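You operate a simulated robot arm through the tools that you are given. There is no shell and no other tool. Be economical: measure what you need, move in short steps, check, and stop when the job is done.

Carry out the task below with a simulated two-armed robot. There is one attempt and no reset: what you move stays moved.

JOB
On the coin bench top, fold the polishing cloth in half and then in half again.

The check looks at the end state, three seconds after you hand in, the way a careful person would. Anything else that was tipped, shoved, dropped, spilled or broken makes it a failure. Flat cloth is picked up by pressing the open fingertips on it (5 to 10 N) and closing them slowly along it; thin cloth reads only 2 to 8 mm in the jaws.

ROBOT AND FRAMES
Two 7-joint arms with two-finger parallel grippers on one trunk, on a base that drives. Base frame: it is fixed to the floor where the robot stands at the start and does not move with it; the origin is under the middle of the robot, x ahead of it, y to its left, z up; the surface under the hand at the start is at about z = 0.76. Lengths are in m, angles in rad, forces in N, time in s.
The left shoulder is at the start at [0.137, 0.171, 1.143], the right one opposite. With the tool pointing down near the work surface each hand reaches from about 0.38 to 0.92 m from the robot's upright axis, wherever it stands, measured 20 degrees to its own side. Places, roughly: coin bench top [0.6, -0.1, 0.8]. Payload 4.4 kg a hand.
The tool frame of a hand sits at the grasp point between the pads (the TCP): z along the fingers, y along the line on which they close. The tips reach 0.023 m beyond it. Largest opening 0.094 m; finger width 0.038, thickness 0.01; the body of the gripper, 0.054 by 0.096 m, starts 0.039 m behind the TCP.
Orientation is told as [roll, pitch, yaw] about the base's x, y, z axes, in that order, counted from this pose: with the fingers straight down and closing along the base's y, the tool's x points along the base's -x, its y along +y and its z along -z.

CONTROLS
- The arms move only by the tool arm_command. It takes "left_series", "right_series" or both (then of equal length, played together; a hand with none holds still); each is a list of rows, each a list of 2 entries, a list of its own where there are three numbers: the shift along the base's x, y, z in units of 250 mm (1.0 is 250 mm), then the turn, a rotation vector about the base's x, y, z in units of 45 degrees (1.0 is 45 degrees). In form: [[[x, y, z], [ax, ay, az]], ...]. A call has 1 to 12 rows; each row is the pose to reach, as a shift and turn from the pose commanded when the call began. "left_grip" and "right_grip" are, for a hand that has rows, the gripper command, from -1 (fully open) to 1 (shut), values between in proportion, set as the call begins (left out, the last holds). A call with a number of a shift or a turn outside -1 to 1 is refused whole. A row lasts 0.2 s, in which the tool goes at most 0.05 m and 0.15 rad; a call with a longer step from one row to the next is refused whole, and so is a gripper value outside its range. A pose out of reach is approached as far as the arm can. The call stops where the force on the tool passes 40 N (or 10 N more than at its start, if that is more) or the arm is blocked; 0.2 s more then pass. The fingers move at their own pace (about 0.072 m/s each) and stop on an object; they squeeze with about 27 N. The grip force told is the motor's: it shows also when the fingers shut on nothing. Time passes only in rows, and 0.2 s behind the last, so rows that repeat a pose let the fingers close. The reply holds the time, the measured pose of the TCP, the force on the tool along the base axes, the opening and the grip force, in the units named above and with some noise, with the torque about the TCP (base axes, N m) and any sound that the robot's microphone picked up.
- Cameras (640 x 400 px; columns grow to the right, rows downward): "scene" is now at [0.2332, -0.0451, 1.2601]; the picture's right is [-0.56, -0.83, 0.00], its down [-0.64, 0.43, -0.63] and it looks along [0.53, -0.35, -0.77] (base axes); focal length 214 px, centre (320, 200). "left" rides on the left gripper at [0.086, -0.016, -0.074] in its tool frame; the picture's right is [0.18, 0.98, 0.00], its down [-0.58, 0.11, -0.81] and it looks along [-0.79, 0.15, 0.59] (tool axes); focal length 243 px, centre (320, 200). "right" rides on the right gripper at [0.086, 0.016, -0.075] in its tool frame; the picture's right is [-0.18, 0.98, 0.00], its down [-0.58, -0.11, -0.81] and it looks along [-0.79, -0.15, 0.59] (tool axes); focal length 243 px, centre (320, 200).
- capture(camera): a new picture of that camera. It takes no simulated time.
- slide_trunk(by): slides the trunk up (or, below 0, down) by that many m; the arms and the scene camera ride with it, the base frame stays. It gives what a move gives, with no picture.
- base_move(legs): drives the robot by 1 to 6 legs, each [ahead, left, turn to the left] in m, m and rad, along the robot's own axes; the way and the turn of a leg run together, so that a leg with both is an arc; at most 1.5 m and 3.142 rad a leg. The arms and the cameras ride along, it lands a little off, and it stops where it bumps. It gives what a move gives.
- turn_head(pan, tilt): turns the head with the scene camera to pan (to the left, within 1.396 rad either way) and tilt (down, from -0.506 to 1.204), counted from straight ahead of the robot. It gives what a move gives.
- measure_at(camera, pixels): there is no depth. For up to 12 entries [column, row, z] of the newest picture of that camera ("zoom" is the newest enlarged one), the place [x, y] in the base frame at which the ray of that pixel passes the height z, good to about 0.002 m. It takes no simulated time.
- zoom(camera, box): a new picture of the part [left, top, right, bottom] of that camera's present view, enlarged. It takes no simulated time.
- close_job(): hands the job in; it is judged then, once.

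Keep the steps short. Do not move on a guess: measure, check each grasp and each placing, and mend mistakes. In all there are 80 turns and 62 pictures (those below and enlarged ones count). Leave the grippers open and the arms clear of the work at the hand-in unless told otherwise, and finish with a single line.

The tools are called after "Emit:" as a command line: name --argument value ..., lists and objects as JSON in quotes. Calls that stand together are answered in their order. arm_command: Moves the arms, as the interface text tells. Its arguments: {"type":"object","properties":{"left_series":{"type":"array","items":{"type":"array"}},"left_grip":{"type":"number"},"right_series":{"type":"array","items":{"type":"array"}},"right_grip":{"type":"number"}},"required":[]} The other tools are called the same way: slide_trunk (by) slides the trunk up or down; base_move (legs) drives the base; turn_head (pan, tilt) turns the head that bears the scene camera; capture (camera) takes a picture; measure_at (camera, pixels) gives the place at which the rays of pixels pass given heights; zoom (camera, box) takes an enlarged picture of a part of a camera's view; close_job () hands the job in.

At the start:

```text
time_s: 0.0
left_tool_pos: [0.6033, -0.0167, 0.938]
left_ee_rot: [0.0, 0.0, -0.001]
left_force: [-0.5, -0.7, -0.6]
left_ft_torque: [-0.04, 0.0, 0.02]
left_grip_width: 0.094
left_grasp_force: 0.1
right_tool_pos: [0.4565, -0.3676, 1.0021]
right_ee_rot: [-0.001, 0.0, 0.0]
right_force: [-1.1, -0.5, -0.3]
right_ft_torque: [-0.02, 0.01, 0.02]
right_grip_width: 0.0939
right_grasp_force: 0.0
trunk travel left (down, up): [-0.158, 0.231]
robot x, y, heading: [-0.0011, 0.0014, 0.006]
head pan, tilt: [-0.592, 0.885]
```

scene: 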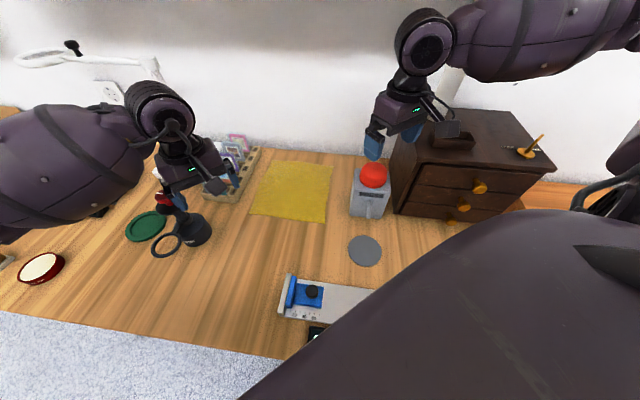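
right: 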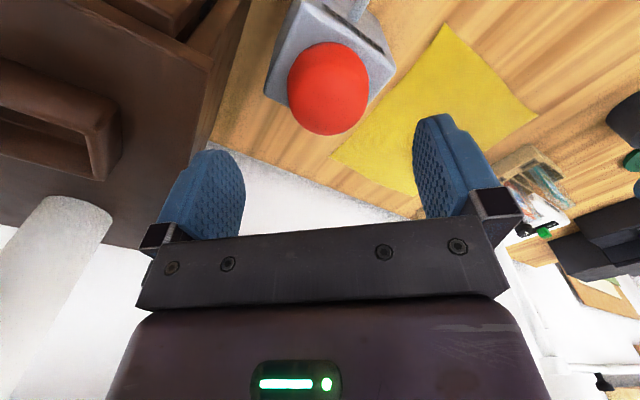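
left: 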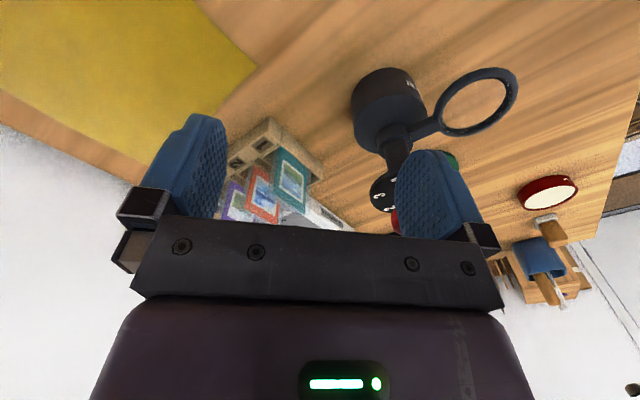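

I see the yellow cloth at about columns 249-332, rows 160-223 in the scene picture. I'll zoom in on it, then measure its corners.

Emit:
zoom --camera "scene" --box '[200, 130, 420, 268]'

Emit:
measure_at --camera "scene" --pixels '[[274, 160, 0.76], [332, 166, 0.76], [325, 223, 0.76], [249, 213, 0.76], [352, 215, 0.76], [386, 218, 0.76], [348, 250, 0.76], [365, 265, 0.76], [205, 192, 0.76], [258, 150, 0.76], [282, 310, 0.76]]'

```text
2.90 times, centred on (310, 199) of scene
```

zoom: 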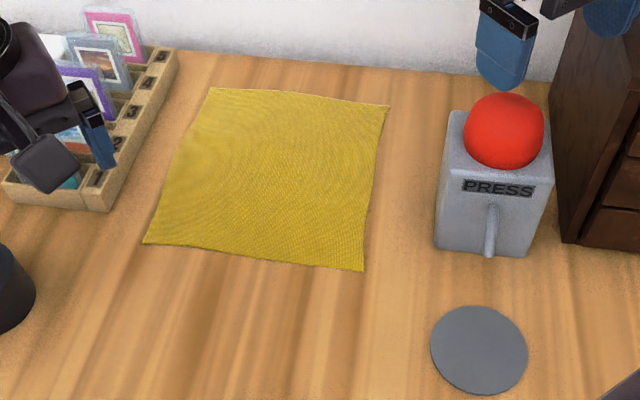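

```text
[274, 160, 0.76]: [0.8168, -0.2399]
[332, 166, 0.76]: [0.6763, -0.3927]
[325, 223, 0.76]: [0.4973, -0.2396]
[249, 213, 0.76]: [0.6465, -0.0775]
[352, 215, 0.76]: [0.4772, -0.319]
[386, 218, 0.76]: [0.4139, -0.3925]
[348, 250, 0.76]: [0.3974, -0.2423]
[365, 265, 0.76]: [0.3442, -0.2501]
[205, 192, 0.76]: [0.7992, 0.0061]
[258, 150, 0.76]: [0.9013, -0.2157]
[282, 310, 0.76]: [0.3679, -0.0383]
```

The cloth is roughly 0.22 m square and sits about 45° to the base frame. Its far-left corner [0.817, -0.240] is a long reach for the left arm, so I want to turn the robot to the right. First I'll raise both hands clear of everything and pull the right one in.

Emit:
arm_command --left_series '[[[0, 0, 0.15], [0, 0, 0]], [[0, 0, 0.3], [0, 0, 0]], [[0, 0, 0.45], [0, 0, 0]], [[-0.1, 0, 0.5], [0, 0, 0]], [[-0.25, 0, 0.5], [0, 0, 0]], [[-0.4, 0, 0.5], [0, 0, 0]]]' --right_series '[[[0, 0, 0.15], [0, 0, 0]], [[0, 0, 0.3], [0, 0, 0]], [[0, 0.1, 0.45], [0, 0, 0]], [[0, 0.25, 0.5], [0, 0, 0]], [[0, 0.4, 0.5], [0, 0, 0]], [[0, 0.5, 0.5], [0, 0, 0]]]'

Emit:
capture --camera "scene"

```text
time_s: 1.4
left_tool_pos: [0.5017, -0.0162, 1.0648]
left_ee_rot: [-0.001, 0.0, 0.003]
left_force: [0.6, 0.1, -0.6]
left_ft_torque: [-0.01, -0.03, -0.02]
left_grip_width: 0.0941
left_grasp_force: 0.0
right_tool_pos: [0.4564, -0.2451, 1.13]
right_ee_rot: [0.0, 0.001, 0.002]
right_force: [-1.1, -0.2, -1.0]
right_ft_torque: [-0.01, 0.04, -0.01]
right_grip_width: 0.094
right_grasp_force: 0.1
trunk travel left (down, up): [-0.158, 0.231]
robot x, y, heading: [0.0028, -0.0013, 0.001]
head pan, tilt: [-0.592, 0.885]
```

```text
57 pictures are left
```

scene: 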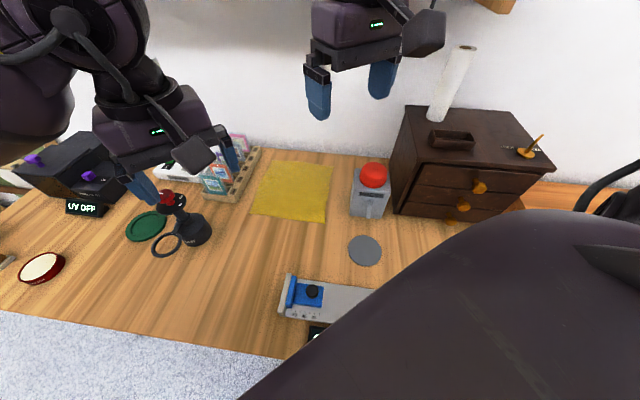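

Both hands are up, and the way around is clear of the cabinet and the button. Now I'll turn the base 0.5 rad to the right in two legs.

Emit:
base_move --legs '[[0, 0, -0.25], [0, 0, -0.25]]'

Emit:
turn_head --pan -0.1 --tilt 0.885

Emit:
capture --camera "scene"

```text
time_s: 3.5
left_tool_pos: [0.4357, -0.2525, 1.0652]
left_ee_rot: [0.0, -0.002, -0.488]
left_force: [-0.3, -0.6, 1.1]
left_ft_torque: [0.0, 0.0, 0.05]
left_grip_width: 0.094
left_grasp_force: 0.0
right_tool_pos: [0.2873, -0.4314, 1.129]
right_ee_rot: [-0.001, -0.001, -0.49]
right_force: [-0.9, -0.6, -1.3]
right_ft_torque: [0.02, -0.03, -0.01]
right_grip_width: 0.0941
right_grasp_force: 0.0
trunk travel left (down, up): [-0.158, 0.231]
robot x, y, heading: [-0.0016, -0.0001, -0.495]
head pan, tilt: [-0.592, 0.885]
```

```text
time_s: 4.4
left_tool_pos: [0.4364, -0.2515, 1.0641]
left_ee_rot: [0.0, 0.001, -0.489]
left_force: [-1.0, -0.2, 0.2]
left_ft_torque: [0.02, 0.03, -0.01]
left_grip_width: 0.094
left_grasp_force: 0.0
right_tool_pos: [0.2886, -0.4316, 1.1289]
right_ee_rot: [0.0, 0.0, -0.49]
right_force: [0.1, -1.2, 0.4]
right_ft_torque: [0.04, -0.01, 0.02]
right_grip_width: 0.094
right_grasp_force: 0.0
trunk travel left (down, up): [-0.158, 0.231]
robot x, y, heading: [-0.0049, -0.0003, -0.486]
head pan, tilt: [-0.099, 0.885]
```

```text
56 pictures are left
```

scene: 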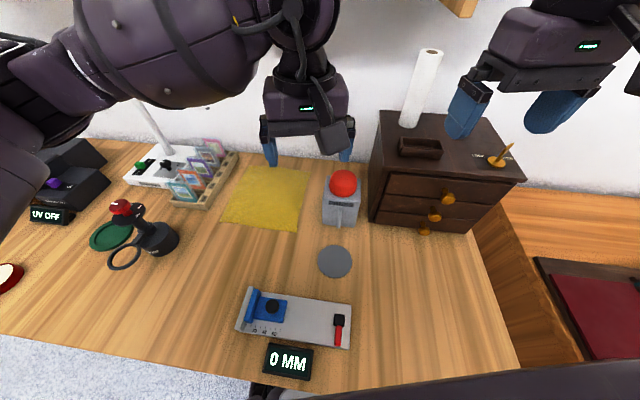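

The turn went cleanly. I'll zoom in on the cloth and measure its corners again from here.

Emit:
zoom --camera "scene" --box '[190, 140, 390, 265]'

```text
3.20 times, centred on (290, 202) of scene
```

zoom: 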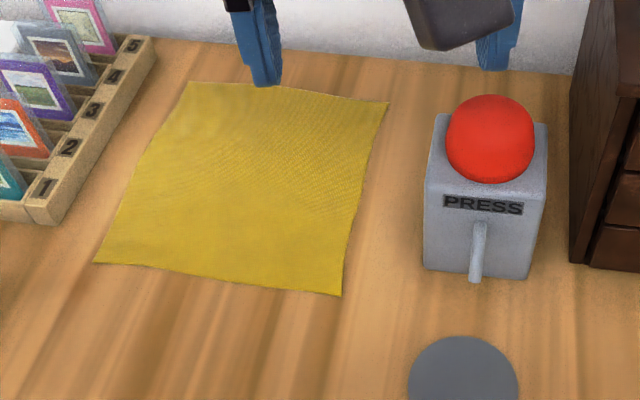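

Emit:
measure_at --camera "zoom" --pixels '[[188, 82, 0.76], [389, 101, 0.76], [341, 295, 0.76], [95, 262, 0.76], [425, 270, 0.76], [424, 184, 0.81], [435, 115, 0.81], [48, 224, 0.76], [157, 55, 0.77], [490, 95, 0.86], [165, 270, 0.76], [255, 285, 0.76]]'

```text
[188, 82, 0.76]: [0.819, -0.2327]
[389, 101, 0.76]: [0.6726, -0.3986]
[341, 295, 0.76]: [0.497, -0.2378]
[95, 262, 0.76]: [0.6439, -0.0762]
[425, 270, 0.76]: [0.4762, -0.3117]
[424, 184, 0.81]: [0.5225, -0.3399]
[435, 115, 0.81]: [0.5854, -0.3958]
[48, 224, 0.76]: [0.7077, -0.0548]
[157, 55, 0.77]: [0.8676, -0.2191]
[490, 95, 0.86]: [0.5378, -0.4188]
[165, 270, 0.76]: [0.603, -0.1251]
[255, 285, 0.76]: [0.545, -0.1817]
```

The corners are now: far left A (0.819, -0.233), far right B (0.673, -0.398), near right C (0.497, -0.238) and near left D (0.644, -0.076). I'll bring the near edge DC over to AB. The grippers will close along that edge at yaw -0.741, so the gripper cameras point away from the button. Next I'll hover over the two near corners with the jaws at about 28 mm.

Emit:
arm_command --left_series '[[[0.115, 0.082, 0], [0, 0, -0.046]], [[0.23, 0.164, 0], [0, 0, -0.092]], [[0.345, 0.246, 0], [0, 0, -0.138]], [[0.46, 0.328, 0], [0, 0, -0.184]], [[0.574, 0.41, 0], [0, 0, -0.23]], [[0.69, 0.492, 0], [0, 0, -0.276]], [[0.804, 0.574, 0], [0, 0, -0.321]], [[0.804, 0.574, -0.15], [0, 0, -0.321]], [[0.804, 0.574, -0.3], [0, 0, -0.321]], [[0.804, 0.574, -0.45], [0, 0, -0.321]], [[0.804, 0.574, -0.6], [0, 0, -0.321]], [[0.804, 0.574, -0.72], [0, 0, -0.321]]]' --right_series '[[[0.136, 0.116, 0], [0, 0, -0.046]], [[0.272, 0.233, 0], [0, 0, -0.092]], [[0.408, 0.35, 0], [0, 0, -0.138]], [[0.544, 0.466, 0], [0, 0, -0.184]], [[0.68, 0.583, 0], [0, 0, -0.23]], [[0.816, 0.7, 0], [0, 0, -0.276]], [[0.952, 0.816, 0], [0, 0, -0.32]], [[0.952, 0.816, -0.196], [0, 0, -0.32]], [[0.952, 0.816, -0.392], [0, 0, -0.32]], [[0.952, 0.816, -0.588], [0, 0, -0.32]], [[0.952, 0.816, -0.784], [0, 0, -0.32]], [[0.952, 0.816, -0.98], [0, 0, -0.32]]]' --left_grip 0.4 --right_grip 0.4

Emit:
capture --camera "scene"

```text
time_s: 7.0
left_tool_pos: [0.639, -0.1072, 0.8844]
left_ee_rot: [0.0, 0.0, -0.741]
left_force: [0.6, 0.0, -0.1]
left_ft_torque: [-0.05, 0.02, -0.03]
left_grip_width: 0.0281
left_grasp_force: 0.0
right_tool_pos: [0.3747, -0.3618, 1.0002]
right_ee_rot: [0.001, -0.002, -0.742]
right_force: [0.7, 1.2, -0.2]
right_ft_torque: [0.02, 0.01, -0.02]
right_grip_width: 0.0282
right_grasp_force: 0.0
right hand out of reach, approached as far as the arm can: row 3, 4, 5, 6, 7, 8, 9, 10, 11, 12
trunk travel left (down, up): [-0.158, 0.231]
robot x, y, heading: [0.0005, -0.0019, -0.492]
head pan, tilt: [-0.099, 0.885]
```

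```text
54 pictures are left
```

scene: 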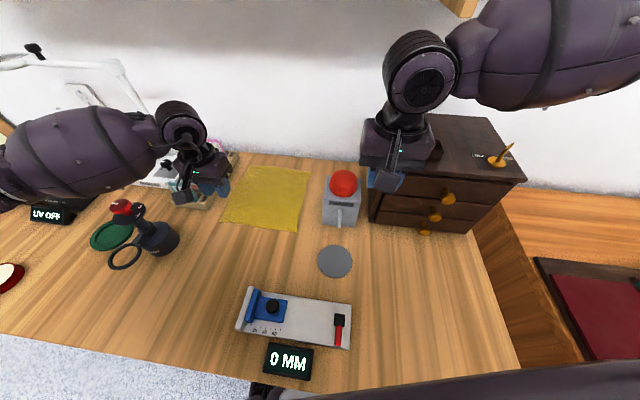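

The left hand is in place. The right hand stalled at [0.375, -0.362, 1.000], short of its target. I'll try shorter steps from where it is, with the left hand holding still.

Emit:
arm_command --right_series '[[[0.12, 0.1, 0], [0, 0, 0]], [[0.24, 0.2, 0], [0, 0, 0]], [[0.36, 0.3, 0], [0, 0, 0]]]'

```text
time_s: 7.8
left_tool_pos: [0.6403, -0.1077, 0.8841]
left_ee_rot: [0.001, 0.0, -0.741]
left_force: [0.3, -0.2, -0.1]
left_ft_torque: [0.02, 0.04, -0.04]
left_grip_width: 0.028
left_grasp_force: 0.0
right_tool_pos: [0.3802, -0.365, 1.0145]
right_ee_rot: [0.002, 0.001, -0.744]
right_force: [0.3, 0.4, 0.0]
right_ft_torque: [-0.02, -0.01, -0.01]
right_grip_width: 0.0281
right_grasp_force: 0.1
right hand out of reach, approached as far as the arm can: row 1, 2, 3
trunk travel left (down, up): [-0.158, 0.231]
robot x, y, heading: [-0.0015, 0.0033, -0.489]
head pan, tilt: [-0.099, 0.885]
```

It's stuck again, probably at a joint limit for this yaw. I'll turn the right hand's yaw back by 0.25 rad and try the same direction again.

Emit:
arm_command --right_series '[[[0, 0, 0], [0, 0, 0.16]], [[0, 0, 0], [0, 0, 0.32]], [[0.12, 0.1, 0], [0, 0, 0.32]], [[0.24, 0.2, 0], [0, 0, 0.32]], [[0.36, 0.3, 0], [0, 0, 0.32]]]'

```text
time_s: 9.0
left_tool_pos: [0.639, -0.1074, 0.8856]
left_ee_rot: [0.001, -0.002, -0.742]
left_force: [-0.5, -0.6, 0.1]
left_ft_torque: [0.0, -0.01, -0.04]
left_grip_width: 0.0283
left_grasp_force: 0.0
right_tool_pos: [0.3915, -0.3645, 1.0433]
right_ee_rot: [0.001, 0.001, -0.49]
right_force: [0.4, -0.3, -0.2]
right_ft_torque: [0.01, 0.01, 0.0]
right_grip_width: 0.0282
right_grasp_force: 0.1
right hand out of reach, approached as far as the arm can: row 3, 4, 5
trunk travel left (down, up): [-0.158, 0.231]
robot x, y, heading: [0.0003, 0.0014, -0.497]
head pan, tilt: [-0.099, 0.885]
```

Moving the right hand inward across the robot's midline seems to be the limit. I'll shift the base 0.12 m to the robot's right so that both targets sit better in front of the shoulders. First I'll raise the left hand a little.

Emit:
arm_command --left_series '[[[0, 0, 0.18], [0, 0, 0]], [[0, 0, 0.36], [0, 0, 0]]]'

Emit:
base_move --legs '[[0, -0.12, 0]]'

Emit:
capture --camera "scene"

```text
time_s: 9.6
left_tool_pos: [0.6384, -0.1067, 0.9726]
left_ee_rot: [0.001, 0.001, -0.74]
left_force: [0.0, 0.6, 0.2]
left_ft_torque: [0.04, 0.0, 0.02]
left_grip_width: 0.028
left_grasp_force: 0.1
right_tool_pos: [0.3923, -0.3661, 1.0443]
right_ee_rot: [0.001, 0.001, -0.492]
right_force: [-0.1, 0.2, -0.4]
right_ft_torque: [-0.02, 0.01, 0.04]
right_grip_width: 0.0282
right_grasp_force: 0.0
trunk travel left (down, up): [-0.158, 0.231]
robot x, y, heading: [0.0025, -0.0013, -0.49]
head pan, tilt: [-0.099, 0.885]
```

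```text
time_s: 10.9
left_tool_pos: [0.6158, -0.1476, 0.9725]
left_ee_rot: [-0.003, -0.001, -0.741]
left_force: [0.9, 0.8, 0.1]
left_ft_torque: [0.0, -0.01, 0.0]
left_grip_width: 0.0282
left_grasp_force: 0.0
right_tool_pos: [0.3696, -0.4076, 1.0443]
right_ee_rot: [-0.003, 0.003, -0.491]
right_force: [1.3, 0.0, -0.3]
right_ft_torque: [0.01, -0.02, 0.03]
right_grip_width: 0.0283
right_grasp_force: 0.0
trunk travel left (down, up): [-0.158, 0.231]
robot x, y, heading: [-0.0241, -0.0463, -0.487]
head pan, tilt: [-0.099, 0.885]
stopped in leg 1: the robot was blocked; the commanded pose is now the measured one
```

```text
53 pictures are left
```

scene: 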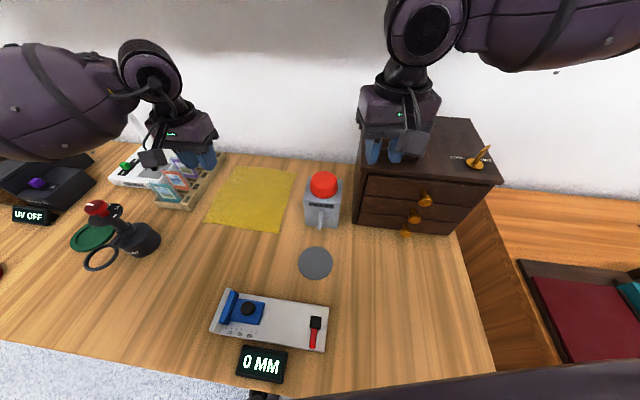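

The base stopped after 5 cm. The paper roll on the cabinet is now hidden behind the right hand, so I'll check with the right camera.

Emit:
capture --camera "right"

```text
52 pictures are left
```

right: 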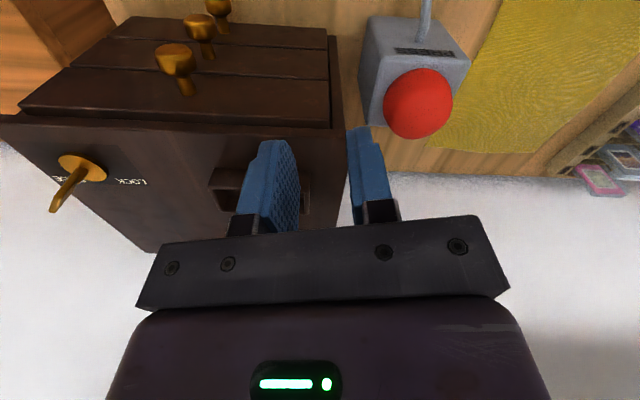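

I can't see the roll because the gripper body covers that corner, but the force readings are near zero. I'll pull the right hand back towards the robot and look again.

Emit:
arm_command --right_series '[[[-0.1, 0.06, 0], [0, 0, 0]], [[-0.2, 0.12, 0], [0, 0, 0]], [[-0.3, 0.18, 0], [0, 0, 0]]]'

Emit:
capture --camera "scene"

```text
time_s: 11.7
left_tool_pos: [0.6146, -0.1493, 0.9723]
left_ee_rot: [0.001, -0.003, -0.742]
left_force: [-0.8, 0.4, 0.9]
left_ft_torque: [0.01, 0.02, -0.01]
left_grip_width: 0.0284
left_grasp_force: 0.1
right_tool_pos: [0.29, -0.3621, 1.0443]
right_ee_rot: [-0.001, 0.0, -0.491]
right_force: [-0.3, 0.5, -0.2]
right_ft_torque: [-0.04, -0.01, 0.0]
right_grip_width: 0.0283
right_grasp_force: 0.0
trunk travel left (down, up): [-0.158, 0.231]
robot x, y, heading: [-0.0261, -0.0458, -0.487]
head pan, tilt: [-0.099, 0.885]
```

```text
51 pictures are left
```

scene: 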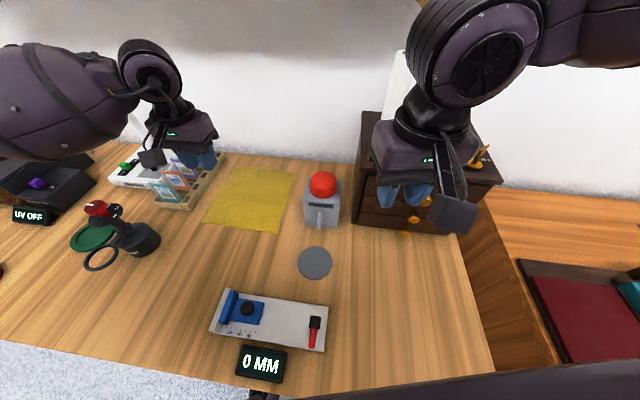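

The roll is still standing behind the right hand (columns 390-405). Nothing was disturbed. Now I'll test whether the right hand can move inward from this retracted spot.

Emit:
arm_command --right_series '[[[0.08, 0.15, 0], [0, 0, 0]], [[0.16, 0.3, 0], [0, 0, 0]], [[0.24, 0.45, 0], [0, 0, 0]]]'

```text
time_s: 12.5
left_tool_pos: [0.6155, -0.1512, 0.9724]
left_ee_rot: [0.0, 0.0, -0.742]
left_force: [-0.4, -0.4, -0.6]
left_ft_torque: [0.02, -0.06, 0.0]
left_grip_width: 0.0281
left_grasp_force: 0.1
right_tool_pos: [0.3019, -0.3527, 1.0456]
right_ee_rot: [-0.001, 0.001, -0.494]
right_force: [-0.3, -1.1, 0.3]
right_ft_torque: [0.0, 0.03, 0.0]
right_grip_width: 0.0282
right_grasp_force: 0.1
right hand out of reach, approached as far as the arm can: row 1, 2, 3
trunk travel left (down, up): [-0.158, 0.231]
robot x, y, heading: [-0.0205, -0.046, -0.489]
head pan, tilt: [-0.099, 0.885]
```

There's still an inward limit at this height. I'll check whether the bench below the right hand is clear before lowering it, because the left arm managed inward poses when it was lower.

Emit:
measure_at --camera "scene" --pixels '[[355, 222, 0.76], [455, 235, 0.76], [315, 263, 0.76], [328, 305, 0.76], [230, 290, 0.76], [360, 170, 0.9], [504, 182, 0.9], [395, 110, 0.93], [340, 215, 0.76], [305, 228, 0.76], [490, 380, 0.76], [0, 340, 0.76]]'

```text
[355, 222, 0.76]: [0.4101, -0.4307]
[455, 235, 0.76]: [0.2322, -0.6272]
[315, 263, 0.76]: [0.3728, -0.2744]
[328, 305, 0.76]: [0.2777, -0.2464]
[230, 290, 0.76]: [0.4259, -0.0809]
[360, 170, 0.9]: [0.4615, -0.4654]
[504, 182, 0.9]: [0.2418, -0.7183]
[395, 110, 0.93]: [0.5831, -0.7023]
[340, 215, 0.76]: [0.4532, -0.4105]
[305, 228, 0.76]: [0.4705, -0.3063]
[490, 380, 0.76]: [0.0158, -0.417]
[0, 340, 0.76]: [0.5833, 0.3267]
```

The bench under the hand is clear: the cabinet front is 13 cm away and the disc and gauge are low. I'll lower the right hand to z of about 0.91 and then move it inward.

Emit:
arm_command --right_series '[[[0, 0, -0.18], [0, 0, 0]], [[0, 0, -0.36], [0, 0, 0]], [[0, 0, -0.54], [0, 0, 0]], [[0.08, 0.15, -0.54], [0, 0, 0]], [[0.16, 0.3, -0.54], [0, 0, 0]]]'

```text
time_s: 13.7
left_tool_pos: [0.6153, -0.1489, 0.973]
left_ee_rot: [0.0, -0.001, -0.742]
left_force: [0.3, 0.4, -1.1]
left_ft_torque: [-0.02, -0.02, 0.01]
left_grip_width: 0.0282
left_grasp_force: 0.1
right_tool_pos: [0.293, -0.3675, 0.9791]
right_ee_rot: [0.0, 0.002, -0.49]
right_force: [-0.5, 0.3, 0.2]
right_ft_torque: [-0.04, 0.0, -0.03]
right_grip_width: 0.0285
right_grasp_force: 0.0
right hand out of reach, approached as far as the arm can: row 1, 2, 3, 4, 5
trunk travel left (down, up): [-0.158, 0.231]
robot x, y, heading: [-0.0246, -0.0437, -0.485]
head pan, tilt: [-0.099, 0.885]
```

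I worked out the sideways shift the wrong way: moving the base right puts the target further to the robot's left. I'll undo it by driving left 0.05 m and then turn back left 0.235 rad. That puts C on the right arm's own side and keeps A within the left arm's reach.

Emit:
base_move --legs '[[0, 0.05, 0], [0, 0, 0.235]]'

```text
time_s: 15.7
left_tool_pos: [0.6461, 0.0498, 0.9733]
left_ee_rot: [-0.002, -0.002, -0.502]
left_force: [0.5, 0.2, 0.7]
left_ft_torque: [-0.02, -0.02, -0.02]
left_grip_width: 0.0283
left_grasp_force: 0.0
right_tool_pos: [0.3849, -0.2384, 0.9789]
right_ee_rot: [-0.002, 0.001, -0.254]
right_force: [0.5, 0.4, 0.3]
right_ft_torque: [0.0, -0.02, 0.01]
right_grip_width: 0.0285
right_grasp_force: 0.0
trunk travel left (down, up): [-0.158, 0.231]
robot x, y, heading: [-0.0006, 0.0001, -0.246]
head pan, tilt: [-0.099, 0.885]
```

The hands are now near the cloth. I'll move the right hand straight to above C [0.527, -0.228] while turning its yaw to -0.741.

Emit:
arm_command --right_series '[[[0.14, 0.01, 0], [0, 0, -0.15]], [[0.28, 0.02, 0], [0, 0, -0.3]], [[0.42, 0.03, 0], [0, 0, -0.45]], [[0.568, 0.04, 0], [0, 0, -0.62]]]'

```text
time_s: 16.7
left_tool_pos: [0.6437, 0.0508, 0.9782]
left_ee_rot: [0.0, -0.011, -0.503]
left_force: [-1.2, -0.2, 0.7]
left_ft_torque: [-0.04, -0.03, 0.03]
left_grip_width: 0.0285
left_grasp_force: 0.1
right_tool_pos: [0.4345, -0.2503, 1.091]
right_ee_rot: [-0.004, -0.013, -0.649]
right_force: [-1.2, 0.6, 1.2]
right_ft_torque: [-0.02, -0.06, -0.01]
right_grip_width: 0.028
right_grasp_force: 0.1
right hand out of reach, approached as far as the arm can: row 1, 2, 3, 4
trunk travel left (down, up): [-0.158, 0.231]
robot x, y, heading: [-0.0008, 0.0016, -0.249]
head pan, tilt: [-0.099, 0.885]
```

The right hand rose to z 1.09 and the left hand wobbled slightly, so something is odd. I'll look before moving on.

Emit:
turn_head --pan -0.3 --tilt 0.75

Emit:
capture --camera "scene"

```text
time_s: 17.4
left_tool_pos: [0.6462, 0.0497, 0.9721]
left_ee_rot: [-0.004, 0.0, -0.504]
left_force: [-0.1, 1.0, -0.4]
left_ft_torque: [0.0, -0.04, -0.02]
left_grip_width: 0.0284
left_grasp_force: 0.0
right_tool_pos: [0.4392, -0.2522, 1.0861]
right_ee_rot: [-0.005, -0.006, -0.648]
right_force: [-0.8, 0.5, 0.4]
right_ft_torque: [0.02, 0.03, -0.02]
right_grip_width: 0.0285
right_grasp_force: 0.0
trunk travel left (down, up): [-0.158, 0.231]
robot x, y, heading: [0.0018, 0.0035, -0.249]
head pan, tilt: [-0.3, 0.75]
```

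```text
50 pictures are left
```

scene: 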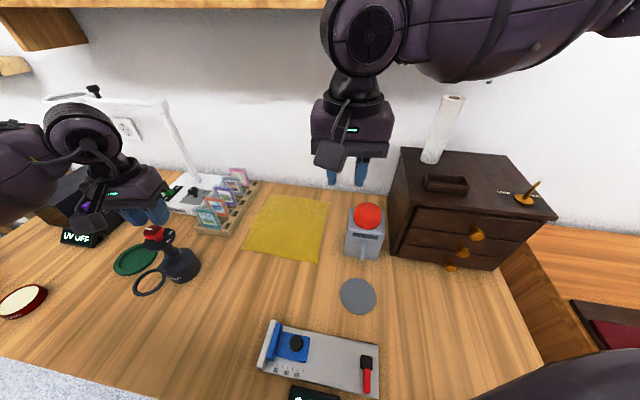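

The arm looks badly folded: elbow high and out, hand close in. I'll move the right hand outward and forward over the button, staying well above it, and try lowering from there to see if the arm frees up.

Emit:
arm_command --right_series '[[[0.03, -0.15, 0], [0, 0, 0.12]], [[0.06, -0.3, 0], [0, 0, 0.25]], [[0.1, -0.44, 0], [0, 0, 0.38]], [[0.1, -0.44, -0.15], [0, 0, 0.5]], [[0.1, -0.44, -0.3], [0, 0, 0.5]]]'

```text
time_s: 18.6
left_tool_pos: [0.646, 0.0493, 0.9719]
left_ee_rot: [-0.002, 0.0, -0.503]
left_force: [0.3, 0.0, 0.0]
left_ft_torque: [0.01, 0.02, 0.0]
left_grip_width: 0.0283
left_grasp_force: 0.0
right_tool_pos: [0.4671, -0.3656, 1.0108]
right_ee_rot: [-0.006, -0.008, -0.257]
right_force: [1.6, -0.2, -0.1]
right_ft_torque: [-0.06, 0.02, -0.01]
right_grip_width: 0.028
right_grasp_force: 0.1
trunk travel left (down, up): [-0.158, 0.231]
robot x, y, heading: [0.0018, 0.0012, -0.251]
head pan, tilt: [-0.3, 0.75]
```

That worked, with no reach warning. Now I'll go inward from here towards the spot above C at z of about 0.97, keeping this yaw.

Emit:
arm_command --right_series '[[[0.08, 0.18, 0], [0, 0, 0]], [[0.16, 0.36, 0], [0, 0, 0]], [[0.24, 0.55, 0], [0, 0, 0]], [[0.24, 0.55, -0.16], [0, 0, 0]]]'

```text
refused: row 3 steps farther than a row can; nothing moved
```

Emit:
arm_command --right_series '[[[0.08, 0.16, 0], [0, 0, 0]], [[0.15, 0.32, 0], [0, 0, 0]], [[0.22, 0.47, 0], [0, 0, 0]], [[0.24, 0.55, -0.1], [0, 0, 0]]]'

```text
time_s: 19.6
left_tool_pos: [0.6463, 0.0491, 0.9725]
left_ee_rot: [-0.003, -0.002, -0.505]
left_force: [0.2, 0.7, 0.2]
left_ft_torque: [0.01, -0.03, 0.03]
left_grip_width: 0.0281
left_grasp_force: 0.1
right_tool_pos: [0.4926, -0.287, 1.0059]
right_ee_rot: [-0.006, -0.006, -0.259]
right_force: [-0.5, 0.4, -0.2]
right_ft_torque: [0.03, -0.02, -0.01]
right_grip_width: 0.0282
right_grasp_force: 0.0
right hand out of reach, approached as far as the arm can: row 2, 3, 4
trunk travel left (down, up): [-0.158, 0.231]
robot x, y, heading: [0.0005, 0.0033, -0.249]
head pan, tilt: [-0.3, 0.75]
```

It stuck at the same inward line. I'll test whether a positive yaw frees it: first rotate, then try inward.

Emit:
arm_command --right_series '[[[0, 0, 0], [0, 0, 0.19]], [[0, 0, 0], [0, 0, 0.38]], [[0, 0, 0], [0, 0, 0.57]], [[0, 0, 0], [0, 0, 0.76]], [[0, 0.1, 0], [0, 0, 0.76]], [[0, 0.24, 0], [0, 0, 0.76]]]'

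```text
time_s: 21.0
left_tool_pos: [0.6459, 0.049, 0.9735]
left_ee_rot: [-0.001, 0.0, -0.502]
left_force: [0.2, -0.2, -0.3]
left_ft_torque: [0.01, 0.03, 0.05]
left_grip_width: 0.028
left_grasp_force: 0.1
right_tool_pos: [0.4836, -0.2787, 1.0125]
right_ee_rot: [-0.005, -0.006, 0.34]
right_force: [0.1, -0.2, 0.9]
right_ft_torque: [0.01, 0.04, 0.04]
right_grip_width: 0.0281
right_grasp_force: 0.0
right hand out of reach, approached as far as the arm can: row 5, 6
trunk travel left (down, up): [-0.158, 0.231]
robot x, y, heading: [0.0019, -0.0001, -0.25]
head pan, tilt: [-0.3, 0.75]
```

Yaw makes no difference, so it is a real inward limit at about 0.15 m right of the robot's midline. Facing closer to straight ahead fits both arms better. I'll bring the left hand back over the cloth, then turn left by 0.2 rad.

Emit:
arm_command --left_series '[[[0, -0.17, 0], [0, 0, 0]], [[0, -0.34, 0], [0, 0, 0]], [[0, -0.51, 0], [0, 0, 0]], [[0, -0.68, 0], [0, 0, 0]]]' --right_series '[[[0, 0, 0.05], [0, 0, -0.19]], [[0, -0.05, 0.1], [0, 0, -0.38]], [[0, -0.1, 0.1], [0, 0, -0.57]], [[0, -0.1, 0.1], [0, 0, -0.76]]]'

Emit:
base_move --legs '[[0, 0, 0.2]]'

```text
time_s: 22.0
left_tool_pos: [0.6459, -0.1214, 0.9721]
left_ee_rot: [0.0, 0.0, -0.502]
left_force: [0.5, -0.3, -0.5]
left_ft_torque: [0.0, -0.01, -0.01]
left_grip_width: 0.0283
left_grasp_force: 0.0
right_tool_pos: [0.4833, -0.3077, 1.0339]
right_ee_rot: [-0.005, -0.006, -0.259]
right_force: [0.0, 0.0, -0.2]
right_ft_torque: [-0.01, -0.02, -0.01]
right_grip_width: 0.0282
right_grasp_force: 0.1
trunk travel left (down, up): [-0.158, 0.231]
robot x, y, heading: [-0.0019, 0.0025, -0.249]
head pan, tilt: [-0.3, 0.75]
```

```text
time_s: 23.1
left_tool_pos: [0.6569, 0.0084, 0.9717]
left_ee_rot: [-0.002, -0.002, -0.305]
left_force: [0.9, 0.4, 0.0]
left_ft_torque: [-0.02, 0.0, 0.02]
left_grip_width: 0.0281
left_grasp_force: 0.0
right_tool_pos: [0.5328, -0.2041, 1.0347]
right_ee_rot: [-0.007, -0.008, -0.059]
right_force: [-0.5, 0.8, -0.5]
right_ft_torque: [0.0, 0.0, 0.0]
right_grip_width: 0.0284
right_grasp_force: 0.1
trunk travel left (down, up): [-0.158, 0.231]
robot x, y, heading: [-0.0022, -0.0005, -0.05]
head pan, tilt: [-0.3, 0.75]
```

Now I'll hover over C with the right hand and over D with the left hand at z of about 0.88, both turning to yaw -0.741.

Emit:
arm_command --left_series '[[[-0.016, -0.093, 0], [0, 0, -0.111]], [[-0.032, -0.186, 0], [0, 0, -0.222]], [[-0.048, -0.28, 0], [0, 0, -0.333]], [[-0.064, -0.373, -0.09], [0, 0, -0.444]], [[-0.08, -0.466, -0.18], [0, 0, -0.555]], [[-0.08, -0.466, -0.36], [0, 0, -0.555]]]' --right_series '[[[-0.012, -0.05, 0], [0, 0, -0.145]], [[-0.024, -0.096, 0], [0, 0, -0.29]], [[-0.024, -0.096, -0.15], [0, 0, -0.435]], [[-0.024, -0.096, -0.3], [0, 0, -0.58]], [[-0.024, -0.096, -0.45], [0, 0, -0.725]], [[-0.024, -0.096, -0.62], [0, 0, -0.868]]]'

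```text
time_s: 24.5
left_tool_pos: [0.6401, -0.1093, 0.8804]
left_ee_rot: [-0.003, 0.001, -0.741]
left_force: [0.3, 0.0, 0.0]
left_ft_torque: [0.01, -0.01, -0.02]
left_grip_width: 0.0283
left_grasp_force: 0.0
right_tool_pos: [0.5273, -0.2358, 0.8846]
right_ee_rot: [-0.004, -0.005, -0.743]
right_force: [-0.4, 0.2, -0.5]
right_ft_torque: [0.02, 0.01, 0.0]
right_grip_width: 0.0283
right_grasp_force: 0.1
right hand out of reach, approached as far as the arm can: row 6
trunk travel left (down, up): [-0.158, 0.231]
robot x, y, heading: [-0.0006, 0.0016, -0.049]
head pan, tilt: [-0.3, 0.75]
```

The right hand's inward limit tightens as it goes lower. Lowering the trunk should relax that and also extend the left arm's reach to A. I'll raise both hands 0.13 m and slide the trunk down 0.13 m.

Emit:
arm_command --left_series '[[[0, 0, 0.18], [0, 0, 0]], [[0, 0, 0.36], [0, 0, 0]], [[0, 0, 0.54], [0, 0, 0]]]' --right_series '[[[0, 0, 0.18], [0, 0, 0]], [[0, 0, 0.36], [0, 0, 0]], [[0, 0, 0.54], [0, 0, 0]]]'

Emit:
slide_trunk --by -0.13

Emit:
capture --camera "scene"

```text
time_s: 25.3
left_tool_pos: [0.6388, -0.1094, 1.0198]
left_ee_rot: [0.0, -0.003, -0.74]
left_force: [0.0, 0.1, -1.0]
left_ft_torque: [-0.01, -0.02, -0.02]
left_grip_width: 0.028
left_grasp_force: 0.0
right_tool_pos: [0.5225, -0.234, 1.0262]
right_ee_rot: [-0.002, -0.009, -0.743]
right_force: [0.4, 1.0, 0.2]
right_ft_torque: [0.05, -0.02, 0.0]
right_grip_width: 0.0282
right_grasp_force: 0.1
trunk travel left (down, up): [-0.158, 0.231]
robot x, y, heading: [0.0004, 0.0023, -0.048]
head pan, tilt: [-0.3, 0.75]
```

```text
time_s: 26.9
left_tool_pos: [0.639, -0.106, 0.881]
left_ee_rot: [-0.006, 0.003, -0.74]
left_force: [-0.2, -0.2, 0.6]
left_ft_torque: [0.04, 0.01, -0.03]
left_grip_width: 0.0282
left_grasp_force: 0.1
right_tool_pos: [0.5231, -0.2353, 0.8852]
right_ee_rot: [-0.012, 0.001, -0.744]
right_force: [-0.5, -0.1, 0.8]
right_ft_torque: [0.0, 0.02, 0.02]
right_grip_width: 0.0281
right_grasp_force: 0.1
trunk travel left (down, up): [-0.028, 0.361]
robot x, y, heading: [0.0023, 0.0006, -0.052]
head pan, tilt: [-0.3, 0.75]
```

```text
49 pictures are left
```

scene: 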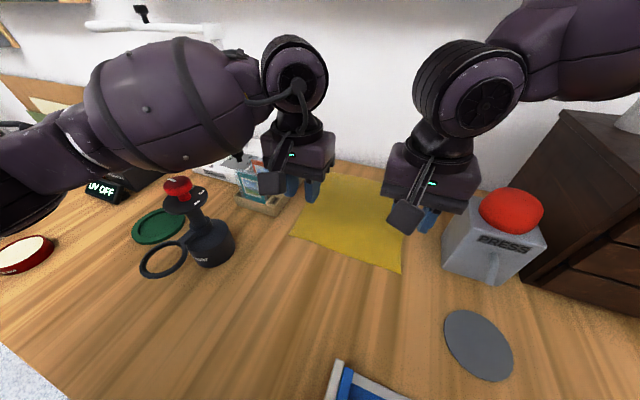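

Both hands now hover over the near edge. I'll zoom in to check the cloth corners from this view and the gripper positions over them.

Emit:
zoom --camera "scene" --box '[240, 130, 480, 280]'

Emit:
arm_command --right_series '[[[0.016, 0.028, -0.12], [0, 0, 0]], [[0.016, 0.028, -0.24], [0, 0, 0]], [[0.016, 0.028, -0.34], [0, 0, 0]]]'

```text
2.67 times, centred on (360, 205) of scene
```

zoom: 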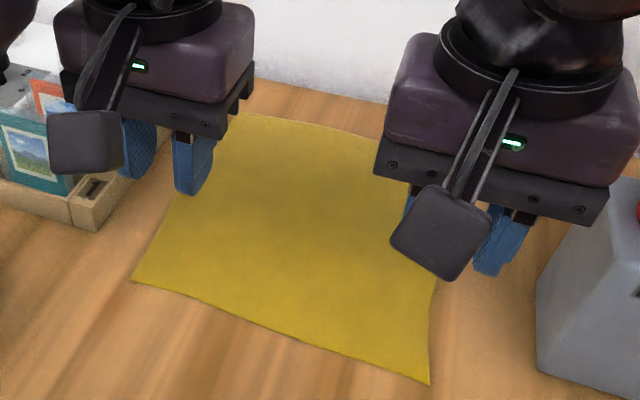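

```text
time_s: 27.7
left_tool_pos: [0.6266, -0.1058, 0.8987]
left_ee_rot: [0.007, -0.016, -0.743]
left_force: [-0.3, 0.6, 0.2]
left_ft_torque: [0.0, 0.02, -0.05]
left_grip_width: 0.0281
left_grasp_force: 0.1
right_tool_pos: [0.519, -0.2273, 0.8167]
right_ee_rot: [0.009, -0.026, -0.741]
right_force: [0.0, 0.6, -1.9]
right_ft_torque: [-0.01, -0.04, -0.01]
right_grip_width: 0.028
right_grasp_force: 0.0
trunk travel left (down, up): [-0.028, 0.361]
robot x, y, heading: [0.0011, 0.001, -0.05]
head pan, tilt: [-0.3, 0.75]
```

Moving the right hand down made the left hand rise and tilt, so some part of the right arm may be pressing on something. I'll look along the right arm before going further.

Emit:
turn_head --pan -1.1 --tilt 0.6

Emit:
capture --camera "scene"

```text
time_s: 28.8
left_tool_pos: [0.6277, -0.1049, 0.8951]
left_ee_rot: [0.002, -0.014, -0.741]
left_force: [-0.3, 0.0, -0.2]
left_ft_torque: [-0.01, -0.03, 0.01]
left_grip_width: 0.0283
left_grasp_force: 0.0
right_tool_pos: [0.5183, -0.2248, 0.8119]
right_ee_rot: [0.0, -0.021, -0.738]
right_force: [-0.1, -0.1, -0.1]
right_ft_torque: [0.01, 0.01, -0.03]
right_grip_width: 0.0281
right_grasp_force: 0.1
trunk travel left (down, up): [-0.028, 0.361]
robot x, y, heading: [0.0006, 0.0027, -0.05]
head pan, tilt: [-1.1, 0.6]
```

```text
47 pictures are left
```

scene: 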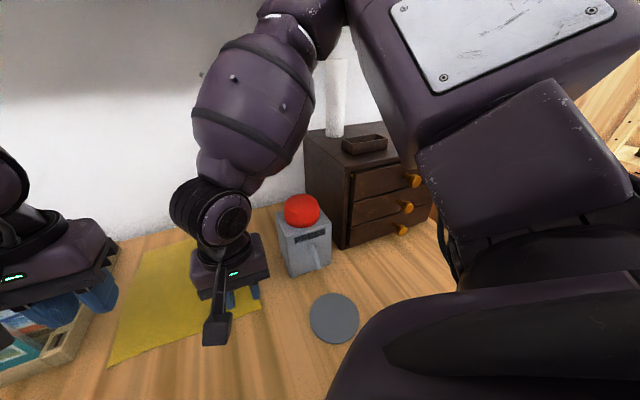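

The cause isn't obvious in this picture. I'll raise the right hand 4 cm and see whether the tilt goes away.

Emit:
arm_command --right_series '[[[0, 0, 0.08], [0, 0, 0]], [[0, 0, 0.16], [0, 0, 0]], [[0, 0, 0.16], [0, 0, 0]]]'

Emit:
turn_head --pan -1.39 --tilt 0.9

Emit:
capture --camera "scene"

```text
time_s: 29.6
left_tool_pos: [0.6427, -0.0892, 0.8743]
left_ee_rot: [-0.025, 0.004, -0.735]
left_force: [0.1, -0.2, 0.3]
left_ft_torque: [0.01, 0.0, 0.01]
left_grip_width: 0.0283
left_grasp_force: 0.0
right_tool_pos: [0.5285, -0.2125, 0.8322]
right_ee_rot: [-0.044, 0.009, -0.732]
right_force: [-0.6, -0.2, 0.0]
right_ft_torque: [-0.01, 0.04, -0.01]
right_grip_width: 0.028
right_grasp_force: 0.0
trunk travel left (down, up): [-0.028, 0.361]
robot x, y, heading: [-0.0048, 0.0044, -0.047]
head pan, tilt: [-1.1, 0.6]
```

```text
time_s: 30.4
left_tool_pos: [0.6404, -0.0902, 0.8735]
left_ee_rot: [-0.027, 0.004, -0.733]
left_force: [0.3, -0.1, 0.1]
left_ft_torque: [0.0, -0.03, 0.02]
left_grip_width: 0.0282
left_grasp_force: 0.0
right_tool_pos: [0.5287, -0.2132, 0.8307]
right_ee_rot: [-0.042, 0.007, -0.734]
right_force: [0.0, 0.4, 0.3]
right_ft_torque: [-0.03, -0.03, -0.01]
right_grip_width: 0.028
right_grasp_force: 0.0
trunk travel left (down, up): [-0.028, 0.361]
robot x, y, heading: [-0.0028, 0.0038, -0.048]
head pan, tilt: [-1.389, 0.901]
```

```text
46 pictures are left
```

scene: 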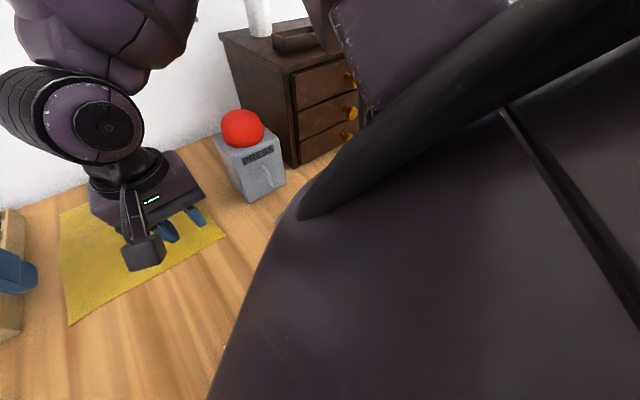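

Now there's a sideways lean in both hands. The right upper arm lies close to the cabinet front, so I need to know whether the cabinet was touched. I'll measure its base corner, which was at [0.410, -0.431], and the button's, which was at [0.476, -0.312].

Emit:
zoom --camera "scene" --box '[200, 0, 440, 150]'

Emit:
measure_at --camera "scene" --pixels '[[293, 168, 0.76], [250, 203, 0.76], [286, 184, 0.76]]'

```text
2.67 times, centred on (320, 75) of scene
```

zoom: 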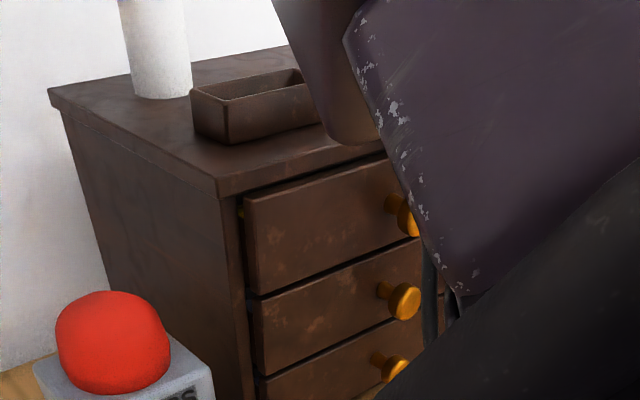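

```text
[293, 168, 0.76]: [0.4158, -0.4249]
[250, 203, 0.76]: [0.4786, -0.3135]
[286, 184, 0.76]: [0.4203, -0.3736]
```

Neither the cabinet nor the button has moved. A link of the right arm seems to be right above the cabinet's front top edge. I'll look a bit higher to see how close it is.

Emit:
turn_head --pan -1.25 --tilt 0.3

Emit:
capture --camera "scene"

```text
time_s: 31.4
left_tool_pos: [0.64, -0.0894, 0.875]
left_ee_rot: [-0.022, 0.004, -0.733]
left_force: [-0.3, 0.6, -0.4]
left_ft_torque: [-0.02, 0.01, -0.02]
left_grip_width: 0.0282
left_grasp_force: 0.0
right_tool_pos: [0.5287, -0.2128, 0.8315]
right_ee_rot: [-0.041, 0.006, -0.735]
right_force: [0.3, -0.4, -1.4]
right_ft_torque: [-0.01, 0.0, 0.02]
right_grip_width: 0.0283
right_grasp_force: 0.1
trunk travel left (down, up): [-0.028, 0.361]
robot x, y, heading: [-0.0012, 0.0028, -0.042]
head pan, tilt: [-1.25, 0.3]
```

```text
44 pictures are left
```

scene: 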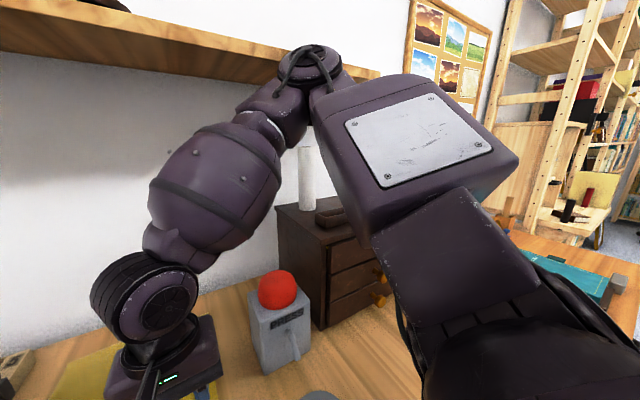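

That explains it. The right elbow is up against the front edge of the wall shelf, which pushes the robot back and tilts it. The reach limit was the shelf. I'll back the robot 0.1 m away from the bench so the arms stretch and the elbows drop, then turn to face the cloth.

Emit:
base_move --legs '[[-0.077, 0.064, 0]]'

Emit:
capture --camera "scene"

```text
time_s: 32.7
left_tool_pos: [0.5625, -0.0409, 0.8887]
left_ee_rot: [0.0, -0.002, -0.742]
left_force: [0.1, 0.1, -0.8]
left_ft_torque: [-0.04, -0.04, -0.01]
left_grip_width: 0.0281
left_grasp_force: 0.1
right_tool_pos: [0.4517, -0.1619, 0.8453]
right_ee_rot: [-0.003, -0.008, -0.741]
right_force: [-0.5, 0.3, 0.2]
right_ft_torque: [0.03, -0.05, 0.03]
right_grip_width: 0.0283
right_grasp_force: 0.1
trunk travel left (down, up): [-0.028, 0.361]
robot x, y, heading: [-0.074, 0.071, -0.054]
head pan, tilt: [-1.25, 0.3]
```

```text
43 pictures are left
```

scene: 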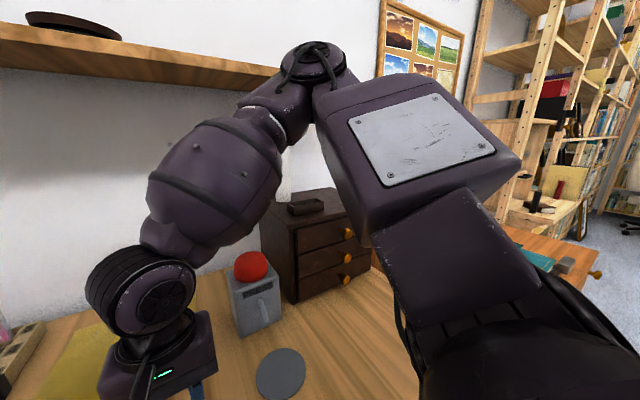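

The tilt is gone and the shelf plate is undisturbed. Before turning right, I'll raise the left hand 0.12 m so it clears the button, and the right hand 0.05 m. Then I'll turn 0.5 rad right.

Emit:
arm_command --left_series '[[[0, 0, 0.16], [0, 0, 0]], [[0, 0, 0.32], [0, 0, 0]], [[0, 0, 0.48], [0, 0, 0]]]' --right_series '[[[0, 0, 0.08], [0, 0, 0]], [[0, 0, 0.16], [0, 0, 0]], [[0, 0, 0.24], [0, 0, 0]]]'

Emit:
base_move --legs '[[0, 0, -0.5]]'

Emit:
turn_head --pan 0.0 --tilt 0.65

Emit:
capture --camera "scene"

```text
time_s: 33.5
left_tool_pos: [0.5586, -0.0392, 1.0092]
left_ee_rot: [0.001, -0.002, -0.744]
left_force: [-0.3, 0.4, 0.6]
left_ft_torque: [0.01, -0.01, 0.02]
left_grip_width: 0.028
left_grasp_force: 0.1
right_tool_pos: [0.4528, -0.1613, 0.9054]
right_ee_rot: [-0.003, -0.008, -0.742]
right_force: [0.0, 0.3, 0.2]
right_ft_torque: [-0.01, 0.01, 0.02]
right_grip_width: 0.0283
right_grasp_force: 0.1
trunk travel left (down, up): [-0.028, 0.361]
robot x, y, heading: [-0.0751, 0.0684, -0.057]
head pan, tilt: [-1.25, 0.3]
```

```text
time_s: 35.3
left_tool_pos: [0.4287, -0.3337, 1.0065]
left_ee_rot: [-0.002, -0.001, -1.249]
left_force: [-0.7, -0.5, 0.1]
left_ft_torque: [-0.02, -0.03, 0.0]
left_grip_width: 0.0282
left_grasp_force: 0.0
right_tool_pos: [0.2753, -0.3892, 0.9038]
right_ee_rot: [-0.005, -0.007, -1.25]
right_force: [0.1, -0.2, -0.5]
right_ft_torque: [0.01, 0.01, -0.01]
right_grip_width: 0.0283
right_grasp_force: 0.1
trunk travel left (down, up): [-0.028, 0.361]
robot x, y, heading: [-0.0751, 0.0675, -0.559]
head pan, tilt: [-1.25, 0.3]
```

```text
time_s: 36.7
left_tool_pos: [0.4288, -0.3342, 1.0067]
left_ee_rot: [-0.003, -0.001, -1.247]
left_force: [-0.8, 0.5, 0.1]
left_ft_torque: [0.0, 0.02, 0.0]
left_grip_width: 0.0281
left_grasp_force: 0.1
right_tool_pos: [0.2756, -0.3891, 0.9042]
right_ee_rot: [-0.004, -0.007, -1.249]
right_force: [0.0, 0.5, -0.4]
right_ft_torque: [-0.03, 0.03, 0.02]
right_grip_width: 0.0282
right_grasp_force: 0.0
trunk travel left (down, up): [-0.028, 0.361]
robot x, y, heading: [-0.0756, 0.0711, -0.561]
head pan, tilt: [0.0, 0.649]
```

```text
42 pictures are left
```

scene: 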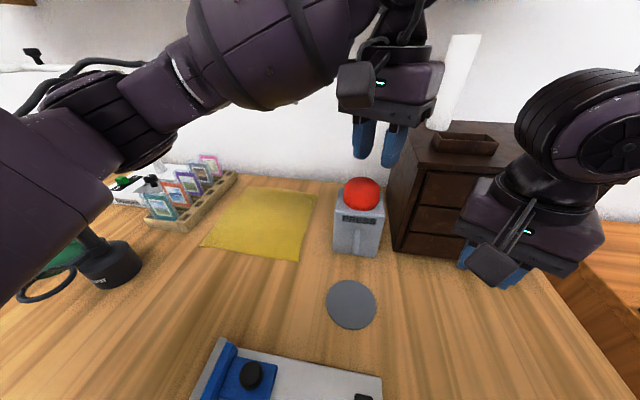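

Everything is in place for the approach. I'll hover the left hand over D and the right hand over C. The right hand first swings wide to the left to stay clear of the button.

Emit:
arm_command --left_series '[[[0.104, 0.113, 0], [0, 0, 0.08]], [[0.208, 0.226, 0], [0, 0, 0.16]], [[0.312, 0.339, -0.05], [0, 0, 0.24]], [[0.416, 0.452, -0.1], [0, 0, 0.32]], [[0.52, 0.565, -0.2], [0, 0, 0.4]], [[0.624, 0.678, -0.3], [0, 0, 0.48]], [[0.728, 0.791, -0.38], [0, 0, 0.56]], [[0.832, 0.904, -0.44], [0, 0, 0.644]]]' --right_series '[[[0.1, 0.12, 0.1], [0, 0, 0.08]], [[0.2, 0.24, 0.18], [0, 0, 0.16]], [[0.3, 0.38, 0.18], [0, 0, 0.24]], [[0.4, 0.52, 0.18], [0, 0, 0.32]], [[0.53, 0.62, 0.18], [0, 0, 0.4]], [[0.7, 0.644, 0.18], [0, 0, 0.48]], [[0.86, 0.644, 0.1], [0, 0, 0.56]], [[0.98, 0.644, -0.05], [0, 0, 0.647]]]'

Emit:
capture --camera "scene"

```text
time_s: 38.5
left_tool_pos: [0.6342, -0.1043, 0.8958]
left_ee_rot: [-0.002, 0.002, -0.741]
left_force: [0.3, 0.9, -0.9]
left_ft_torque: [-0.01, 0.02, -0.03]
left_grip_width: 0.028
left_grasp_force: 0.1
right_tool_pos: [0.4092, -0.3702, 0.924]
right_ee_rot: [-0.007, -0.004, -0.762]
right_force: [0.2, 0.2, -0.2]
right_ft_torque: [0.01, -0.01, 0.01]
right_grip_width: 0.0282
right_grasp_force: 0.1
right hand out of reach, approached as far as the arm can: row 3, 4, 5, 6, 7, 8
trunk travel left (down, up): [-0.028, 0.361]
robot x, y, heading: [-0.0749, 0.0668, -0.558]
head pan, tilt: [0.0, 0.649]
```

```text
41 pictures are left
```

scene: 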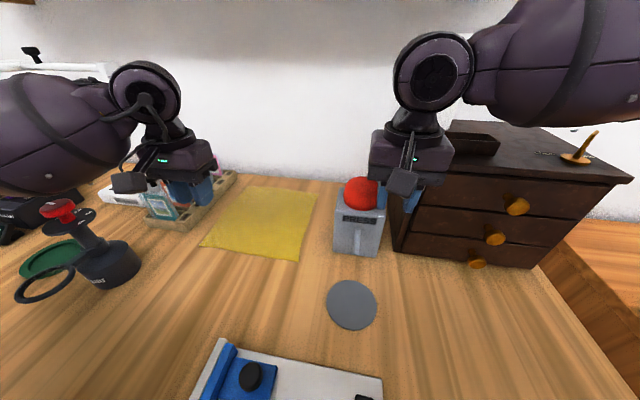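

The right arm has a real inward limit, about 0.12-0.2 m right of the midline. The two-hand carry still works if I pick with heading near 0 from the backed-off spot, which was free of trouble. Partway through the carry I'd drive the base in towards the bench so the left hand reaches A. First I'll pull both hands in and up, then turn back left 0.5 rad.

Emit:
arm_command --left_series '[[[-0.04, -0.02, 0.15], [0, 0, 0]], [[-0.15, -0.06, 0.28], [0, 0, 0]], [[-0.3, -0.12, 0.4], [0, 0, 0]], [[-0.48, -0.19, 0.416], [0, 0, 0]], [[-0.64, -0.26, 0.416], [0, 0, 0]], [[-0.8, -0.32, 0.416], [0, 0, 0]], [[-0.936, -0.384, 0.416], [0, 0, 0]]]' --right_series '[[[0, 0, 0.12], [0, 0, 0]], [[-0.08, 0.0, 0.16], [0, 0, 0]], [[-0.16, 0.01, 0.16], [0, 0, 0]], [[-0.24, 0.02, 0.16], [0, 0, 0]], [[-0.32, 0.03, 0.16], [0, 0, 0]], [[-0.4, 0.04, 0.16], [0, 0, 0]], [[-0.436, 0.04, 0.16], [0, 0, 0]]]'

Emit:
base_move --legs '[[0, 0, 0.5]]'

```text
refused: row 3 steps farther than a row can; nothing moved
```

```text
time_s: 39.8
left_tool_pos: [0.6552, 0.056, 0.9071]
left_ee_rot: [-0.007, -0.025, -0.515]
left_force: [-0.7, -3.9, 14.4]
left_ft_torque: [0.43, 0.06, 0.05]
left_grip_width: 0.0265
left_grasp_force: 0.1
right_tool_pos: [0.4938, -0.2502, 0.9259]
right_ee_rot: [-0.007, -0.007, -0.536]
right_force: [0.5, -0.6, -0.7]
right_ft_torque: [0.0, 0.03, 0.03]
right_grip_width: 0.028
right_grasp_force: 0.2
trunk travel left (down, up): [-0.028, 0.361]
robot x, y, heading: [-0.0744, 0.0703, -0.328]
head pan, tilt: [0.0, 0.649]
stopped in leg 1: the force on the tool passed its limit at 44 N (the readings are from after the stop); the commanded pose is now the measured one
```

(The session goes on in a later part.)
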